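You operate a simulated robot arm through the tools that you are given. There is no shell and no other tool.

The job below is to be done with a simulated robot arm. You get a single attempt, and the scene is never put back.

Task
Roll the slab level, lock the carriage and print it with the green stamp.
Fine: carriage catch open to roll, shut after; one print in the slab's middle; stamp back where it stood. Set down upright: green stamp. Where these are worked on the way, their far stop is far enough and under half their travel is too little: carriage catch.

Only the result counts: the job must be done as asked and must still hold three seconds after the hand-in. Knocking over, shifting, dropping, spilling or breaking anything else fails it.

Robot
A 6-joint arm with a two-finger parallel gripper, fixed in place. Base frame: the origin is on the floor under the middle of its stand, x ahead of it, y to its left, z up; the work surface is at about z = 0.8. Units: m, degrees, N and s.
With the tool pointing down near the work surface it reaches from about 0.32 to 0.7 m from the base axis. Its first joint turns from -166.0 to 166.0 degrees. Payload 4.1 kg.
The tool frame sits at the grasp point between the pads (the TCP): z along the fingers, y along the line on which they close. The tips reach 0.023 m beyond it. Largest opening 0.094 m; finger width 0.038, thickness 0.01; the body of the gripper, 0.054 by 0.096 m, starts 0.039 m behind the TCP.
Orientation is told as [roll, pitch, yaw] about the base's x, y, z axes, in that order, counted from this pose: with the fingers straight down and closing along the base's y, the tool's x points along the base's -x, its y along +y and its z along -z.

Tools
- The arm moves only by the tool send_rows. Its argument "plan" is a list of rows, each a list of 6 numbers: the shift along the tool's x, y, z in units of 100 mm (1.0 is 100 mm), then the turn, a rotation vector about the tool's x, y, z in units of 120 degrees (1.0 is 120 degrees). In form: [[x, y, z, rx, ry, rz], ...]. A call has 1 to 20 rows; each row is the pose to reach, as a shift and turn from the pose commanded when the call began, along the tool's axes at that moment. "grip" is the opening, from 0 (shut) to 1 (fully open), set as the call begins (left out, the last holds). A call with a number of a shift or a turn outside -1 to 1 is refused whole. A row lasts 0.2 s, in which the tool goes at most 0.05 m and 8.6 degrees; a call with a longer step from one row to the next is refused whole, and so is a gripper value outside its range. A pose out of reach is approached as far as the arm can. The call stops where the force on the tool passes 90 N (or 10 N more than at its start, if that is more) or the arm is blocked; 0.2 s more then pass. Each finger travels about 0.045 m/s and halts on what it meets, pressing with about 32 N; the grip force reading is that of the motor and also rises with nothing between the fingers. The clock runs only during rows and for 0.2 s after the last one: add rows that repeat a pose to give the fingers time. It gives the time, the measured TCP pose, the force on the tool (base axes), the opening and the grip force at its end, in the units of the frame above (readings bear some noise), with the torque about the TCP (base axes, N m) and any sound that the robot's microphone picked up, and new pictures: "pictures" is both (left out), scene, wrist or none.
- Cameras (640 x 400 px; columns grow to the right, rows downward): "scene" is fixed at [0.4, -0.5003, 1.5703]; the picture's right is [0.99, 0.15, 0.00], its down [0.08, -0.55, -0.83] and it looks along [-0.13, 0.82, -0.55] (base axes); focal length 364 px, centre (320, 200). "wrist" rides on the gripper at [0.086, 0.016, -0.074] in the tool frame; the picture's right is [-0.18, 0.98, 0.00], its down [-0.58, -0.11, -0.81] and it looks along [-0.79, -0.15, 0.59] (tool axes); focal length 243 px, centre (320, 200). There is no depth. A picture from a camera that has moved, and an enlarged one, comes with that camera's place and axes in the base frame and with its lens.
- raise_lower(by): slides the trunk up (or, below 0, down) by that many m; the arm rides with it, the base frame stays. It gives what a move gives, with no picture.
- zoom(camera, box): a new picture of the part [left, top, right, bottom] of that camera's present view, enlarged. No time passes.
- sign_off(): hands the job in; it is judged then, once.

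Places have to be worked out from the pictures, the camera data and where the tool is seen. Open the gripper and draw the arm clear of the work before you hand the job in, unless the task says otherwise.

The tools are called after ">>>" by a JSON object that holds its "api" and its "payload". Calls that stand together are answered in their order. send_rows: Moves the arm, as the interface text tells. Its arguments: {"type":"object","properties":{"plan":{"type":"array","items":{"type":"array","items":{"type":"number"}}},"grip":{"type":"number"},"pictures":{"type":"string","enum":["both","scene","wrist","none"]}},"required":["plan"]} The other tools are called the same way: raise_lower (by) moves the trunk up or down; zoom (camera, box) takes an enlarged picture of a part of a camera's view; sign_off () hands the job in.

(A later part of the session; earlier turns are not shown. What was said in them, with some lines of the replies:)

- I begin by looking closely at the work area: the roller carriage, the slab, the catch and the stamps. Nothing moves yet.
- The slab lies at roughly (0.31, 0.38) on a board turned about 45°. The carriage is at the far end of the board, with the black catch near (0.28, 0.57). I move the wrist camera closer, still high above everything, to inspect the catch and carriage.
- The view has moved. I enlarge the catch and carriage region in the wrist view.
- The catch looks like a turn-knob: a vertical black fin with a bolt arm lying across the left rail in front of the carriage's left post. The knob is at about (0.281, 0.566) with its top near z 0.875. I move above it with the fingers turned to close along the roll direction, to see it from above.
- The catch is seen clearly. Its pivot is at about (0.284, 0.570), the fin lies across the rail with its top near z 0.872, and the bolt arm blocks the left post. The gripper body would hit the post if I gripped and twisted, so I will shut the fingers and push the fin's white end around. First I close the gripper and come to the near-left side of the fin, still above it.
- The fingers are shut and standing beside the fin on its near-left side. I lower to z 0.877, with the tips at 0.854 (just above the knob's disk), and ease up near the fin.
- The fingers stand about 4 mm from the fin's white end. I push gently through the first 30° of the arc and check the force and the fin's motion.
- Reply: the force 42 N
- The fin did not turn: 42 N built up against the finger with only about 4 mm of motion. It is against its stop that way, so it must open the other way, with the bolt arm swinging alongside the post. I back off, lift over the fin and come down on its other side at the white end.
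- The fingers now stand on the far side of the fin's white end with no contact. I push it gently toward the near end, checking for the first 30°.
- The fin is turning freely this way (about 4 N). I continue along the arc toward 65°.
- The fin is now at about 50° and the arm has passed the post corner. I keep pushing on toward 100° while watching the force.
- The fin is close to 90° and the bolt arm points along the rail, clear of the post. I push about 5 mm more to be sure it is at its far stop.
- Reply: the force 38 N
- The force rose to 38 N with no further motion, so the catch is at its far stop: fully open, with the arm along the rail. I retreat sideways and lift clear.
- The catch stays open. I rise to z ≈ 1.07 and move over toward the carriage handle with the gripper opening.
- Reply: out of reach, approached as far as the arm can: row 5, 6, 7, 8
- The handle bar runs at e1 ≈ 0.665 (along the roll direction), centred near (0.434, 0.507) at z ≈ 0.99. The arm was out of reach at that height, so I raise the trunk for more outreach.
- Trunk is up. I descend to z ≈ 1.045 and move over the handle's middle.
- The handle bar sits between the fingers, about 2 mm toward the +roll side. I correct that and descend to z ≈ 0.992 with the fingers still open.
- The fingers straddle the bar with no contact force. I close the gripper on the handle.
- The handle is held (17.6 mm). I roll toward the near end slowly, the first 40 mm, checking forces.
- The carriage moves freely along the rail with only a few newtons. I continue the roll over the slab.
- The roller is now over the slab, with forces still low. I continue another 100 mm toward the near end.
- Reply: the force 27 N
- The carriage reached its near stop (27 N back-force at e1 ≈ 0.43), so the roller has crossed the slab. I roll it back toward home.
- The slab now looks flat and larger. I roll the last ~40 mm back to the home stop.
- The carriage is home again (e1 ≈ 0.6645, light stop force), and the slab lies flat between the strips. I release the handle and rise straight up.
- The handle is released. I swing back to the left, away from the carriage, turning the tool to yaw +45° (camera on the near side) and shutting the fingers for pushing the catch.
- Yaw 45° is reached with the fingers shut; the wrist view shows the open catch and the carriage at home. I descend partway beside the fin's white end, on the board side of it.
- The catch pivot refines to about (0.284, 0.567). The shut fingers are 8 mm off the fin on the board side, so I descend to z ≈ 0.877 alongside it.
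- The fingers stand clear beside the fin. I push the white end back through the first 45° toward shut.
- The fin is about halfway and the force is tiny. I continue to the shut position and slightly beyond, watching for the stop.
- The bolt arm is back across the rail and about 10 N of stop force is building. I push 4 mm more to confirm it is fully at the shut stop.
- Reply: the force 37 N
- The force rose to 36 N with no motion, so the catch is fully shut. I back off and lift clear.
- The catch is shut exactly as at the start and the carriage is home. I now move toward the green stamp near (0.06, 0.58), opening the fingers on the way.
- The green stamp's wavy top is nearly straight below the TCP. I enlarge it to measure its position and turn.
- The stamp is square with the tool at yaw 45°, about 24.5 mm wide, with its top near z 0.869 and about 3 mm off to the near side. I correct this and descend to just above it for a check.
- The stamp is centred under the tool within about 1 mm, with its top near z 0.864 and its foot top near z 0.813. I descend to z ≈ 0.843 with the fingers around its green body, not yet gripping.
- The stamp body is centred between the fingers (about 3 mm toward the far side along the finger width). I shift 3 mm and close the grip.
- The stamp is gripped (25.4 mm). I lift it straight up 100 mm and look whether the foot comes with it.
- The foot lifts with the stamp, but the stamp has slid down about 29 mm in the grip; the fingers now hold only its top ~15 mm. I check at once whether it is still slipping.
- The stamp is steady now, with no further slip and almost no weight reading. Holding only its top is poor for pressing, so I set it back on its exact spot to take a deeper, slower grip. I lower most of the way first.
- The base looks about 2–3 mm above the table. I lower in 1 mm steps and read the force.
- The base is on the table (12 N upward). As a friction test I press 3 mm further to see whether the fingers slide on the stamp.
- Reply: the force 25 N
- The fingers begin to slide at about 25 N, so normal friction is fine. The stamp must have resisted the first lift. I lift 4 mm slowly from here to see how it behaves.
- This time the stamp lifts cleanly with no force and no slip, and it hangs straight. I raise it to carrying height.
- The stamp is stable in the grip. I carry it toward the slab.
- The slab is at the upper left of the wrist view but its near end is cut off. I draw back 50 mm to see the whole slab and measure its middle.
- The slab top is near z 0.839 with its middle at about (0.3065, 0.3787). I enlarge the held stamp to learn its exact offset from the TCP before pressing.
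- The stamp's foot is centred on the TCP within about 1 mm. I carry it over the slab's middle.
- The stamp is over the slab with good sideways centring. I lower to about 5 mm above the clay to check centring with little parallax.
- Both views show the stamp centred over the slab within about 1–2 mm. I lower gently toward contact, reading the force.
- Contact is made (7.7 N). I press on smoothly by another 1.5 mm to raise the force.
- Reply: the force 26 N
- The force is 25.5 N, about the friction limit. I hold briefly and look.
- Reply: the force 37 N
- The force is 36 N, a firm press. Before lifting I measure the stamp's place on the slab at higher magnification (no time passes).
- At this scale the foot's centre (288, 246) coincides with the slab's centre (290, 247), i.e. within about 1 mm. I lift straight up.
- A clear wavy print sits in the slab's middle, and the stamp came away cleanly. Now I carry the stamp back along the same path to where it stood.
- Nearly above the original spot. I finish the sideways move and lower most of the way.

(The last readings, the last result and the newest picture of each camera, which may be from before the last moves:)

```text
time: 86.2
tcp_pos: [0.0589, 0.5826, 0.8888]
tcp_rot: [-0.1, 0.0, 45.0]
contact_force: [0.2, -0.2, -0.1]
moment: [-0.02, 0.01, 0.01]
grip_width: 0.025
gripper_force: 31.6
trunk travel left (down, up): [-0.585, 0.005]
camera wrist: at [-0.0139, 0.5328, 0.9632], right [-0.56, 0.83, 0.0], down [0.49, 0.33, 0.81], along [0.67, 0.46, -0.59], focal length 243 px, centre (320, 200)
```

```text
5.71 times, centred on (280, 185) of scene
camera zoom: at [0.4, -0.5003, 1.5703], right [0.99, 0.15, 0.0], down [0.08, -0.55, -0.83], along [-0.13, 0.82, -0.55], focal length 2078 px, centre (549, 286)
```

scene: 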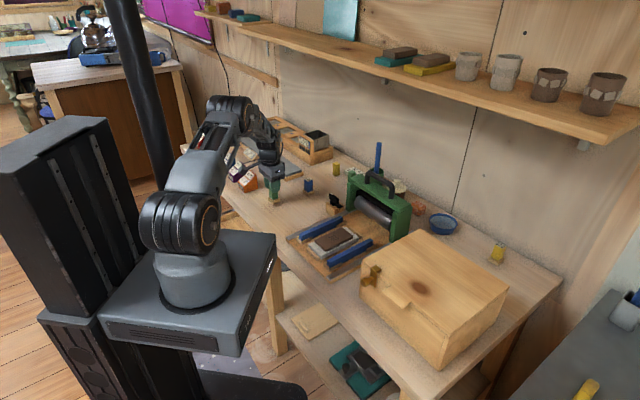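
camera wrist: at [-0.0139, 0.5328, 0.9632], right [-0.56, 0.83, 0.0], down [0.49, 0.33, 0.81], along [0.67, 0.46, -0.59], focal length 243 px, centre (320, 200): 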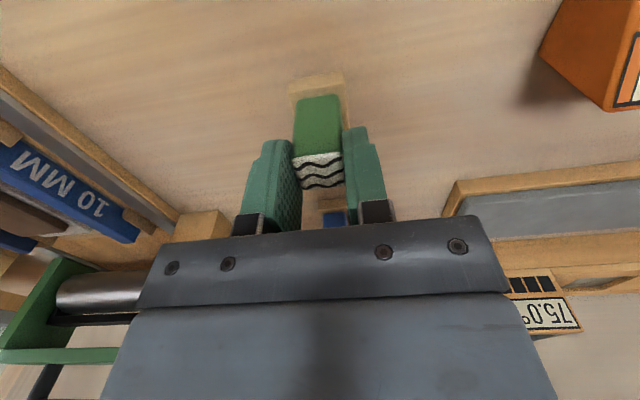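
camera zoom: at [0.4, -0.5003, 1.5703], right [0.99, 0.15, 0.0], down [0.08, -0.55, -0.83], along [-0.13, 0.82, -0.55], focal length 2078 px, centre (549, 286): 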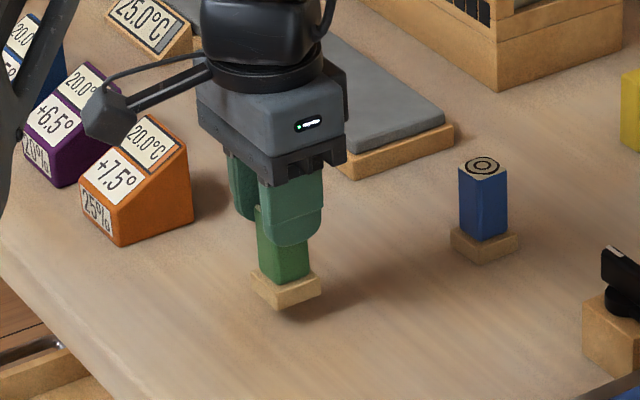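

The stamp hangs straight about 18 mm above its spot. I lower most of that and then feel for contact.

>>> {"api": "send_rows", "payload": {"plan": [[0, 0, 0.05, 0, 0, 0], [0, 0, 0.1, 0, 0, 0], [0, 0, 0.14, 0, 0, 0], [0, 0, 0.14, 0, 0, 0]], "pictures": "none"}}

>>> {"api": "send_rows", "payload": {"plan": [[0, 0, 0.01, 0, 0, 0], [0, 0, 0.02, 0, 0, 0], [0, 0, 0.02, 0, 0, 0]], "pictures": "none"}}

```text
time: 87.2
tcp_pos: [0.0603, 0.5833, 0.8749]
tcp_rot: [0.1, 0.1, 45.0]
contact_force: [-0.1, 0.4, -0.3]
moment: [0.02, 0.01, 0.01]
grip_width: 0.0249
gripper_force: 32.2
trunk travel left (down, up): [-0.585, 0.005]
```

```text
time: 88.0
tcp_pos: [0.0602, 0.5823, 0.8727]
tcp_rot: [-0.1, -0.1, 45.0]
contact_force: [-0.3, -0.4, 0.0]
moment: [0.0, 0.01, 0.01]
grip_width: 0.0251
gripper_force: 31.8
trunk travel left (down, up): [-0.585, 0.005]
```

No contact yet at z ≈ 0.8727. I continue in 1 mm steps.

>>> {"api": "send_rows", "payload": {"plan": [[0, 0, 0.01, 0, 0, 0], [0, 0, 0.01, 0, 0, 0]], "pictures": "none"}}

>>> {"api": "send_rows", "payload": {"plan": [[0, 0, 0.01, 0, 0, 0], [0, 0, 0.01, 0, 0, 0]], "pictures": "both"}}

>>> {"api": "zoom", "payload": {"camera": "scene", "box": [245, 150, 315, 220]}}

```text
time: 88.6
tcp_pos: [0.0599, 0.5827, 0.8728]
tcp_rot: [0.0, 0.0, 45.1]
contact_force: [0.4, 0.2, -1.4]
moment: [0.02, 0.01, 0.01]
grip_width: 0.0252
gripper_force: 32.2
trunk travel left (down, up): [-0.585, 0.005]
```

```text
time: 89.2
tcp_pos: [0.059, 0.5828, 0.8725]
tcp_rot: [0.0, 0.0, 45.0]
contact_force: [-0.6, -0.6, 4.2]
moment: [-0.09, -0.03, -0.01]
grip_width: 0.0248
gripper_force: 32.0
trunk travel left (down, up): [-0.585, 0.005]
camera wrist: at [-0.0135, 0.5328, 0.9457], right [-0.56, 0.83, 0.0], down [0.49, 0.33, 0.81], along [0.67, 0.46, -0.59], focal length 243 px, centre (320, 200)
```

scene: 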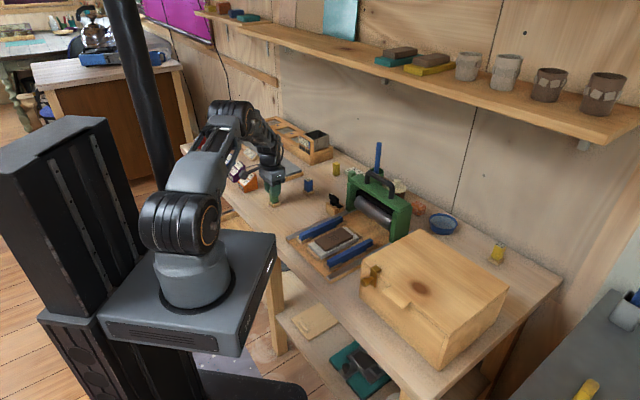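
wrist: 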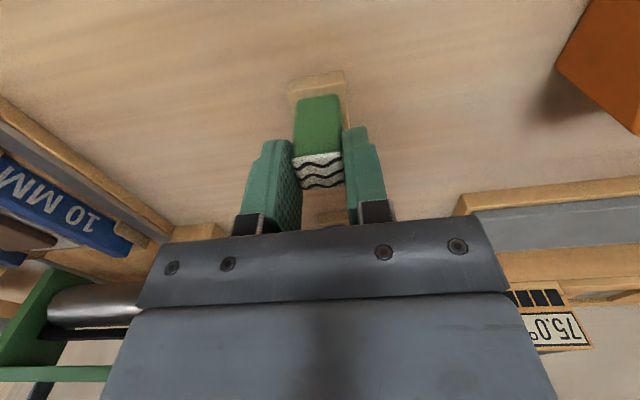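

```text
5.71 times, centred on (280, 185) of scene
camera zoom: at [0.4, -0.5003, 1.5703], right [0.99, 0.15, 0.0], down [0.08, -0.55, -0.83], along [-0.13, 0.82, -0.55], focal length 2078 px, centre (549, 286)
```

zoom: 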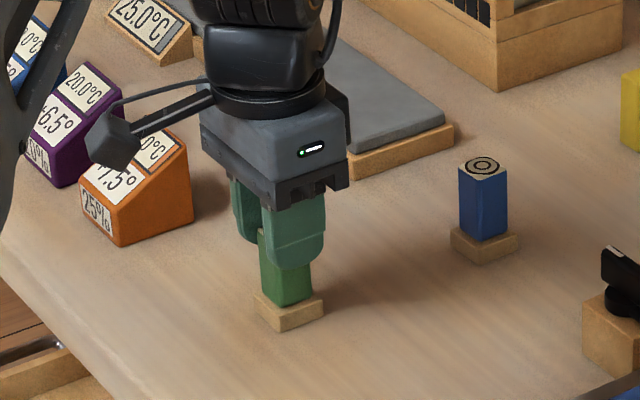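

Light contact (4 N): the stamp is on the table. I compare its foot with the very first close-up using the same zoom box.

>>> {"api": "zoom", "payload": {"camera": "scene", "box": [255, 165, 335, 225]}}

```text
6.67 times, centred on (295, 195) of scene
camera zoom: at [0.4, -0.5003, 1.5703], right [0.99, 0.15, 0.0], down [0.08, -0.55, -0.83], along [-0.13, 0.82, -0.55], focal length 2425 px, centre (487, 233)
```

zoom: 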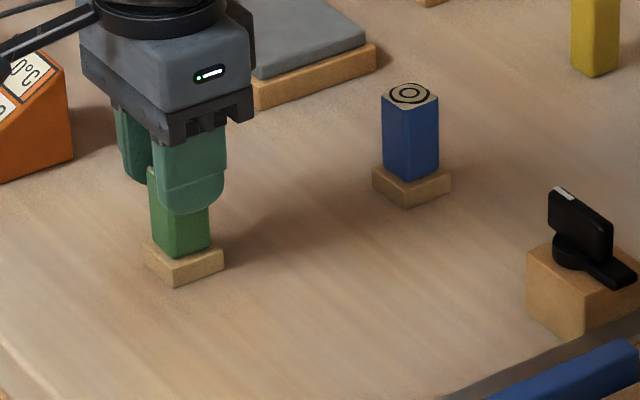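

The foot is about 2 mm off toward the far right (+e1) from its original place. I lift 4 mm, shift back 2.2 mm and set down again.

>>> {"api": "send_rows", "payload": {"plan": [[0, 0, -0.02, 0, 0, 0], [0, 0, -0.05, 0, 0, 0], [0.022, 0, -0.05, 0, 0, 0], [0.022, 0, -0.05, 0, 0, 0], [0.022, 0, -0.02, 0, 0, 0], [0.022, 0, -0.01, 0, 0, 0], [0.022, 0, 0.0, 0, 0, 0], [0.022, 0, 0.0, 0, 0, 0]], "pictures": "none"}}

>>> {"api": "zoom", "payload": {"camera": "scene", "box": [255, 165, 335, 225]}}

```text
time: 91.0
tcp_pos: [0.0578, 0.5822, 0.8712]
tcp_rot: [0.0, 0.0, 45.0]
contact_force: [-0.3, 0.0, 0.3]
moment: [0.03, 0.0, -0.01]
grip_width: 0.0249
gripper_force: 31.8
trunk travel left (down, up): [-0.585, 0.005]
```

```text
6.67 times, centred on (295, 195) of scene
camera zoom: at [0.4, -0.5003, 1.5703], right [0.99, 0.15, 0.0], down [0.08, -0.55, -0.83], along [-0.13, 0.82, -0.55], focal length 2425 px, centre (487, 233)
```

zoom: 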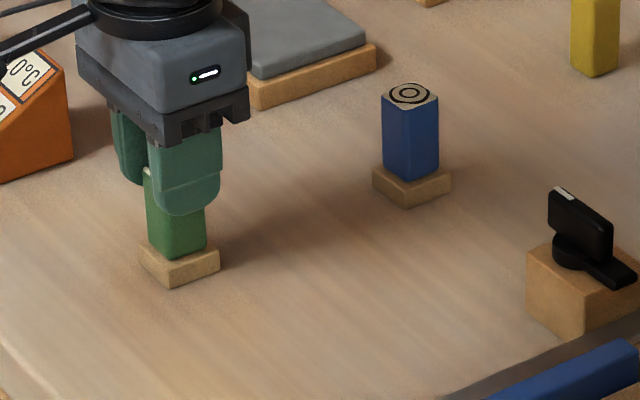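

The foot now matches the first picture. I lower another 1 mm to make sure it rests on the table.

>>> {"api": "send_rows", "payload": {"plan": [[0, 0, 0.01, 0, 0, 0], [0, 0, 0.01, 0, 0, 0]], "pictures": "none"}}

```text
time: 91.6
tcp_pos: [0.0585, 0.5813, 0.8716]
tcp_rot: [0.0, -0.1, 45.0]
contact_force: [-0.2, -0.4, 5.5]
moment: [-0.12, -0.06, -0.01]
grip_width: 0.025
gripper_force: 32.5
trunk travel left (down, up): [-0.585, 0.005]
```

Resting with 5.5 N. I open the fingers slowly in place.

>>> {"api": "send_rows", "payload": {"plan": [[0, 0, 0, 0, 0, 0], [0, 0, 0, 0, 0, 0], [0, 0, 0, 0, 0, 0], [0, 0, 0, 0, 0, 0]], "grip": 0.55, "pictures": "wrist"}}

>>> {"api": "zoom", "payload": {"camera": "scene", "box": [255, 165, 335, 225]}}

```text
time: 92.6
tcp_pos: [0.0576, 0.5803, 0.8711]
tcp_rot: [0.0, 0.0, 44.9]
contact_force: [-0.1, -0.4, 0.6]
moment: [-0.02, -0.02, -0.03]
grip_width: 0.0518
gripper_force: 0.1
trunk travel left (down, up): [-0.585, 0.005]
camera wrist: at [-0.0152, 0.5312, 0.9449], right [-0.56, 0.83, 0.0], down [0.49, 0.33, 0.81], along [0.67, 0.46, -0.59], focal length 243 px, centre (320, 200)
```

wrist: 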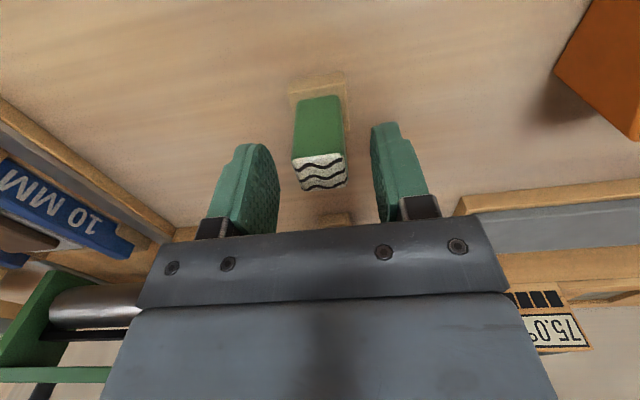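

```text
6.67 times, centred on (295, 195) of scene
camera zoom: at [0.4, -0.5003, 1.5703], right [0.99, 0.15, 0.0], down [0.08, -0.55, -0.83], along [-0.13, 0.82, -0.55], focal length 2425 px, centre (487, 233)
```

zoom: 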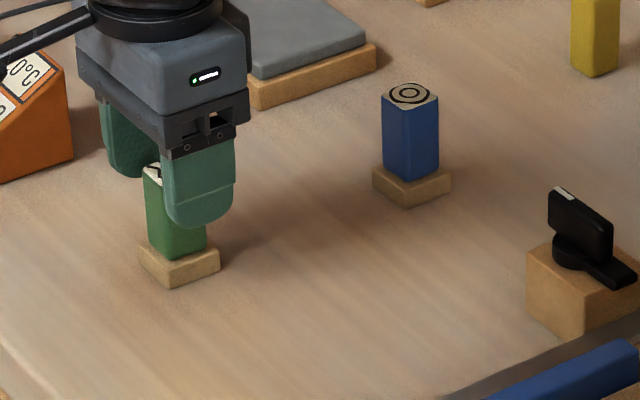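

The stamp stands free and upright on its spot. I rise straight up, clear of it.

>>> {"api": "send_rows", "payload": {"plan": [[0, 0, -0.15, 0, 0, 0], [0, 0, -0.35, 0, 0, 0], [0, 0, -0.6, 0, 0, 0], [0, 0, -0.85, 0, 0, 0], [0, 0, -1.0, 0, 0, 0], [0, 0, -1.0, 0, 0, 0]], "pictures": "both"}}

>>> {"api": "zoom", "payload": {"camera": "scene", "box": [255, 165, 335, 225]}}

>>> {"api": "zoom", "payload": {"camera": "scene", "box": [280, 150, 440, 280]}}

```text
time: 94.0
tcp_pos: [0.0584, 0.5809, 0.9712]
tcp_rot: [0.0, 0.1, 45.0]
contact_force: [0.0, -0.7, 0.5]
moment: [0.01, 0.01, 0.01]
grip_width: 0.0517
gripper_force: 0.0
trunk travel left (down, up): [-0.585, 0.005]
camera wrist: at [-0.0141, 0.5311, 1.0448], right [-0.56, 0.83, 0.0], down [0.49, 0.33, 0.81], along [0.67, 0.46, -0.59], focal length 243 px, centre (320, 200)
```

scene: 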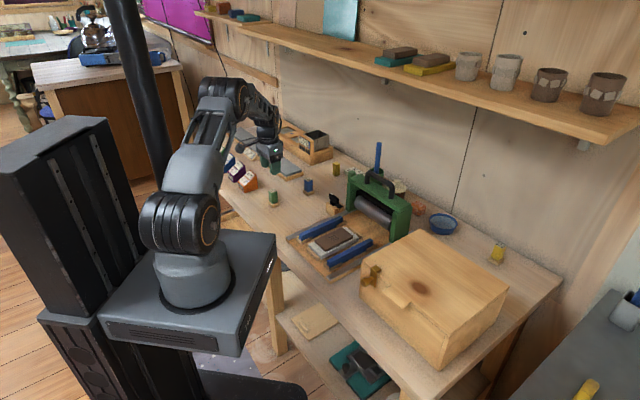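
wrist: 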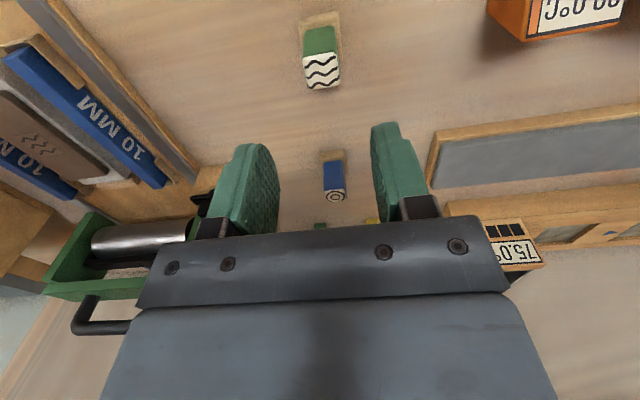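

```text
6.67 times, centred on (295, 195) of scene
camera zoom: at [0.4, -0.5003, 1.5703], right [0.99, 0.15, 0.0], down [0.08, -0.55, -0.83], along [-0.13, 0.82, -0.55], focal length 2425 px, centre (487, 233)
```

zoom: 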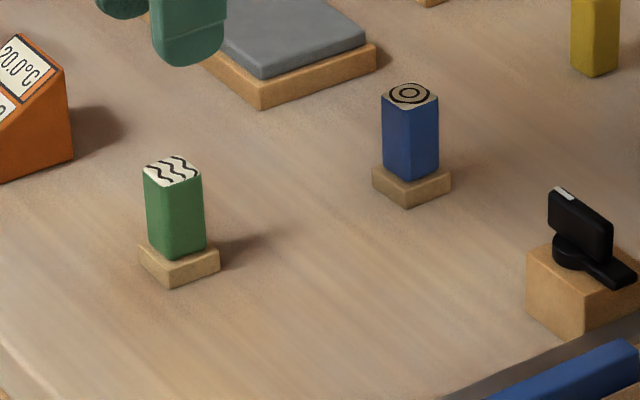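

```text
3.08 times, centred on (360, 215) of scene
camera zoom: at [0.4, -0.5003, 1.5703], right [0.99, 0.15, 0.0], down [0.08, -0.55, -0.83], along [-0.13, 0.82, -0.55], focal length 1119 px, centre (197, 154)
```

zoom: 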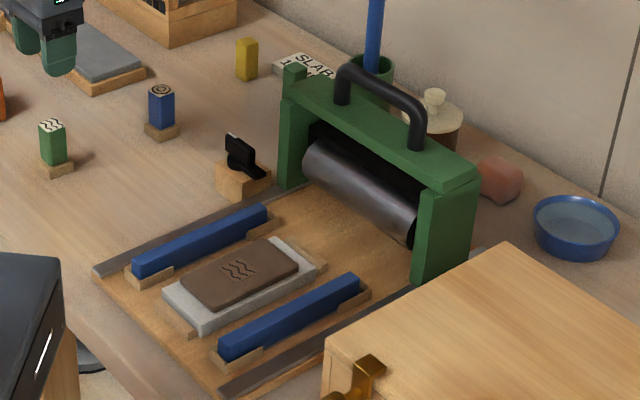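

The stamp stands where it began, the print is in the slab's middle, the carriage is home and the catch is shut. I open the gripper fully and draw the arm up, clear of the work.

>>> {"api": "send_rows", "payload": {"plan": [[0, 0, -0.25, 0, 0, 0], [0, 0, -0.5, 0, 0, 0], [0, 0, -0.75, 0, 0, 0], [0.1, 0, -1.0, 0, 0, 0], [0.1, 0, -1.0, 0, 0, 0], [0.1, 0, -1.0, 0, 0, 0]], "grip": 1.0, "pictures": "scene"}}

>>> {"api": "zoom", "payload": {"camera": "scene", "box": [200, 120, 480, 300]}}

```text
time: 95.4
tcp_pos: [0.0503, 0.5758, 1.0715]
tcp_rot: [0.1, 0.0, 45.0]
contact_force: [-0.3, -0.4, -0.1]
moment: [0.02, 0.0, 0.01]
grip_width: 0.094
gripper_force: 0.0
trunk travel left (down, up): [-0.585, 0.005]
```

scene: 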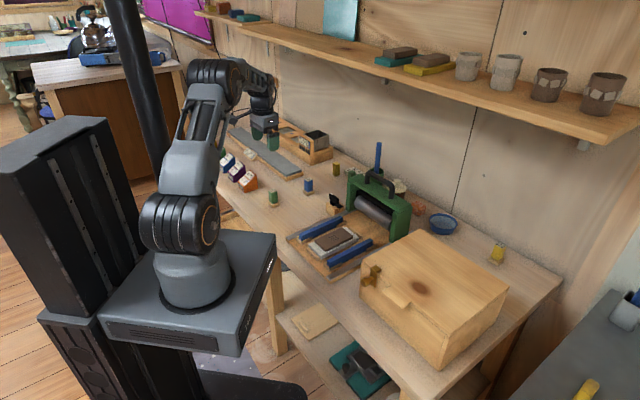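

```text
2.22 times, centred on (340, 210) of scene
camera zoom: at [0.4, -0.5003, 1.5703], right [0.99, 0.15, 0.0], down [0.08, -0.55, -0.83], along [-0.13, 0.82, -0.55], focal length 808 px, centre (276, 178)
```

zoom: 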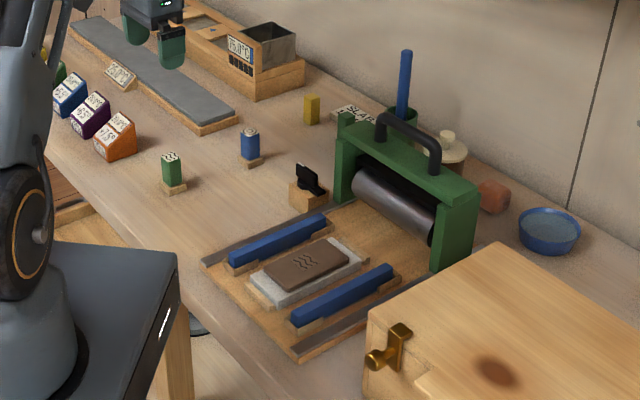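

The slab is level with one centred print, the carriage is home with the catch shut, and the green stamp is upright on its spot. The gripper is open and the arm is clear, so I hand the job in.

>>> {"api": "sign_off", "payload": {}}

```text
The job is handed in.
```

The job is done and handed in: the slab is rolled level, the carriage is locked, and the slab carries one green-stamp print in its middle. I don't have the judge's verdict, only what the last pictures and readings show.

- **Rolling:** I turned the catch to its far stop and rolled the carriage over the slab to its near stop. I then brought it back home. The slab looks flat between the 10 mm strips.
- **Locking:** With the carriage home I pushed the catch back to its shut stop. The pictures match its starting position.
- **Printing:** One press at about 36 N left a clear wavy print, about 1 mm from the slab's centre as seen in the pictures.
- **Stamp:** It stands upright and matches its original spot in the close-up. It slid about 30 mm down in the grip on the first lift. I lowered it to the table on its own spot, checked that it held, and went on with that grip.

I saw nothing else knocked, shifted or spilled. The gripper is open and the arm is drawn up clear of the work.
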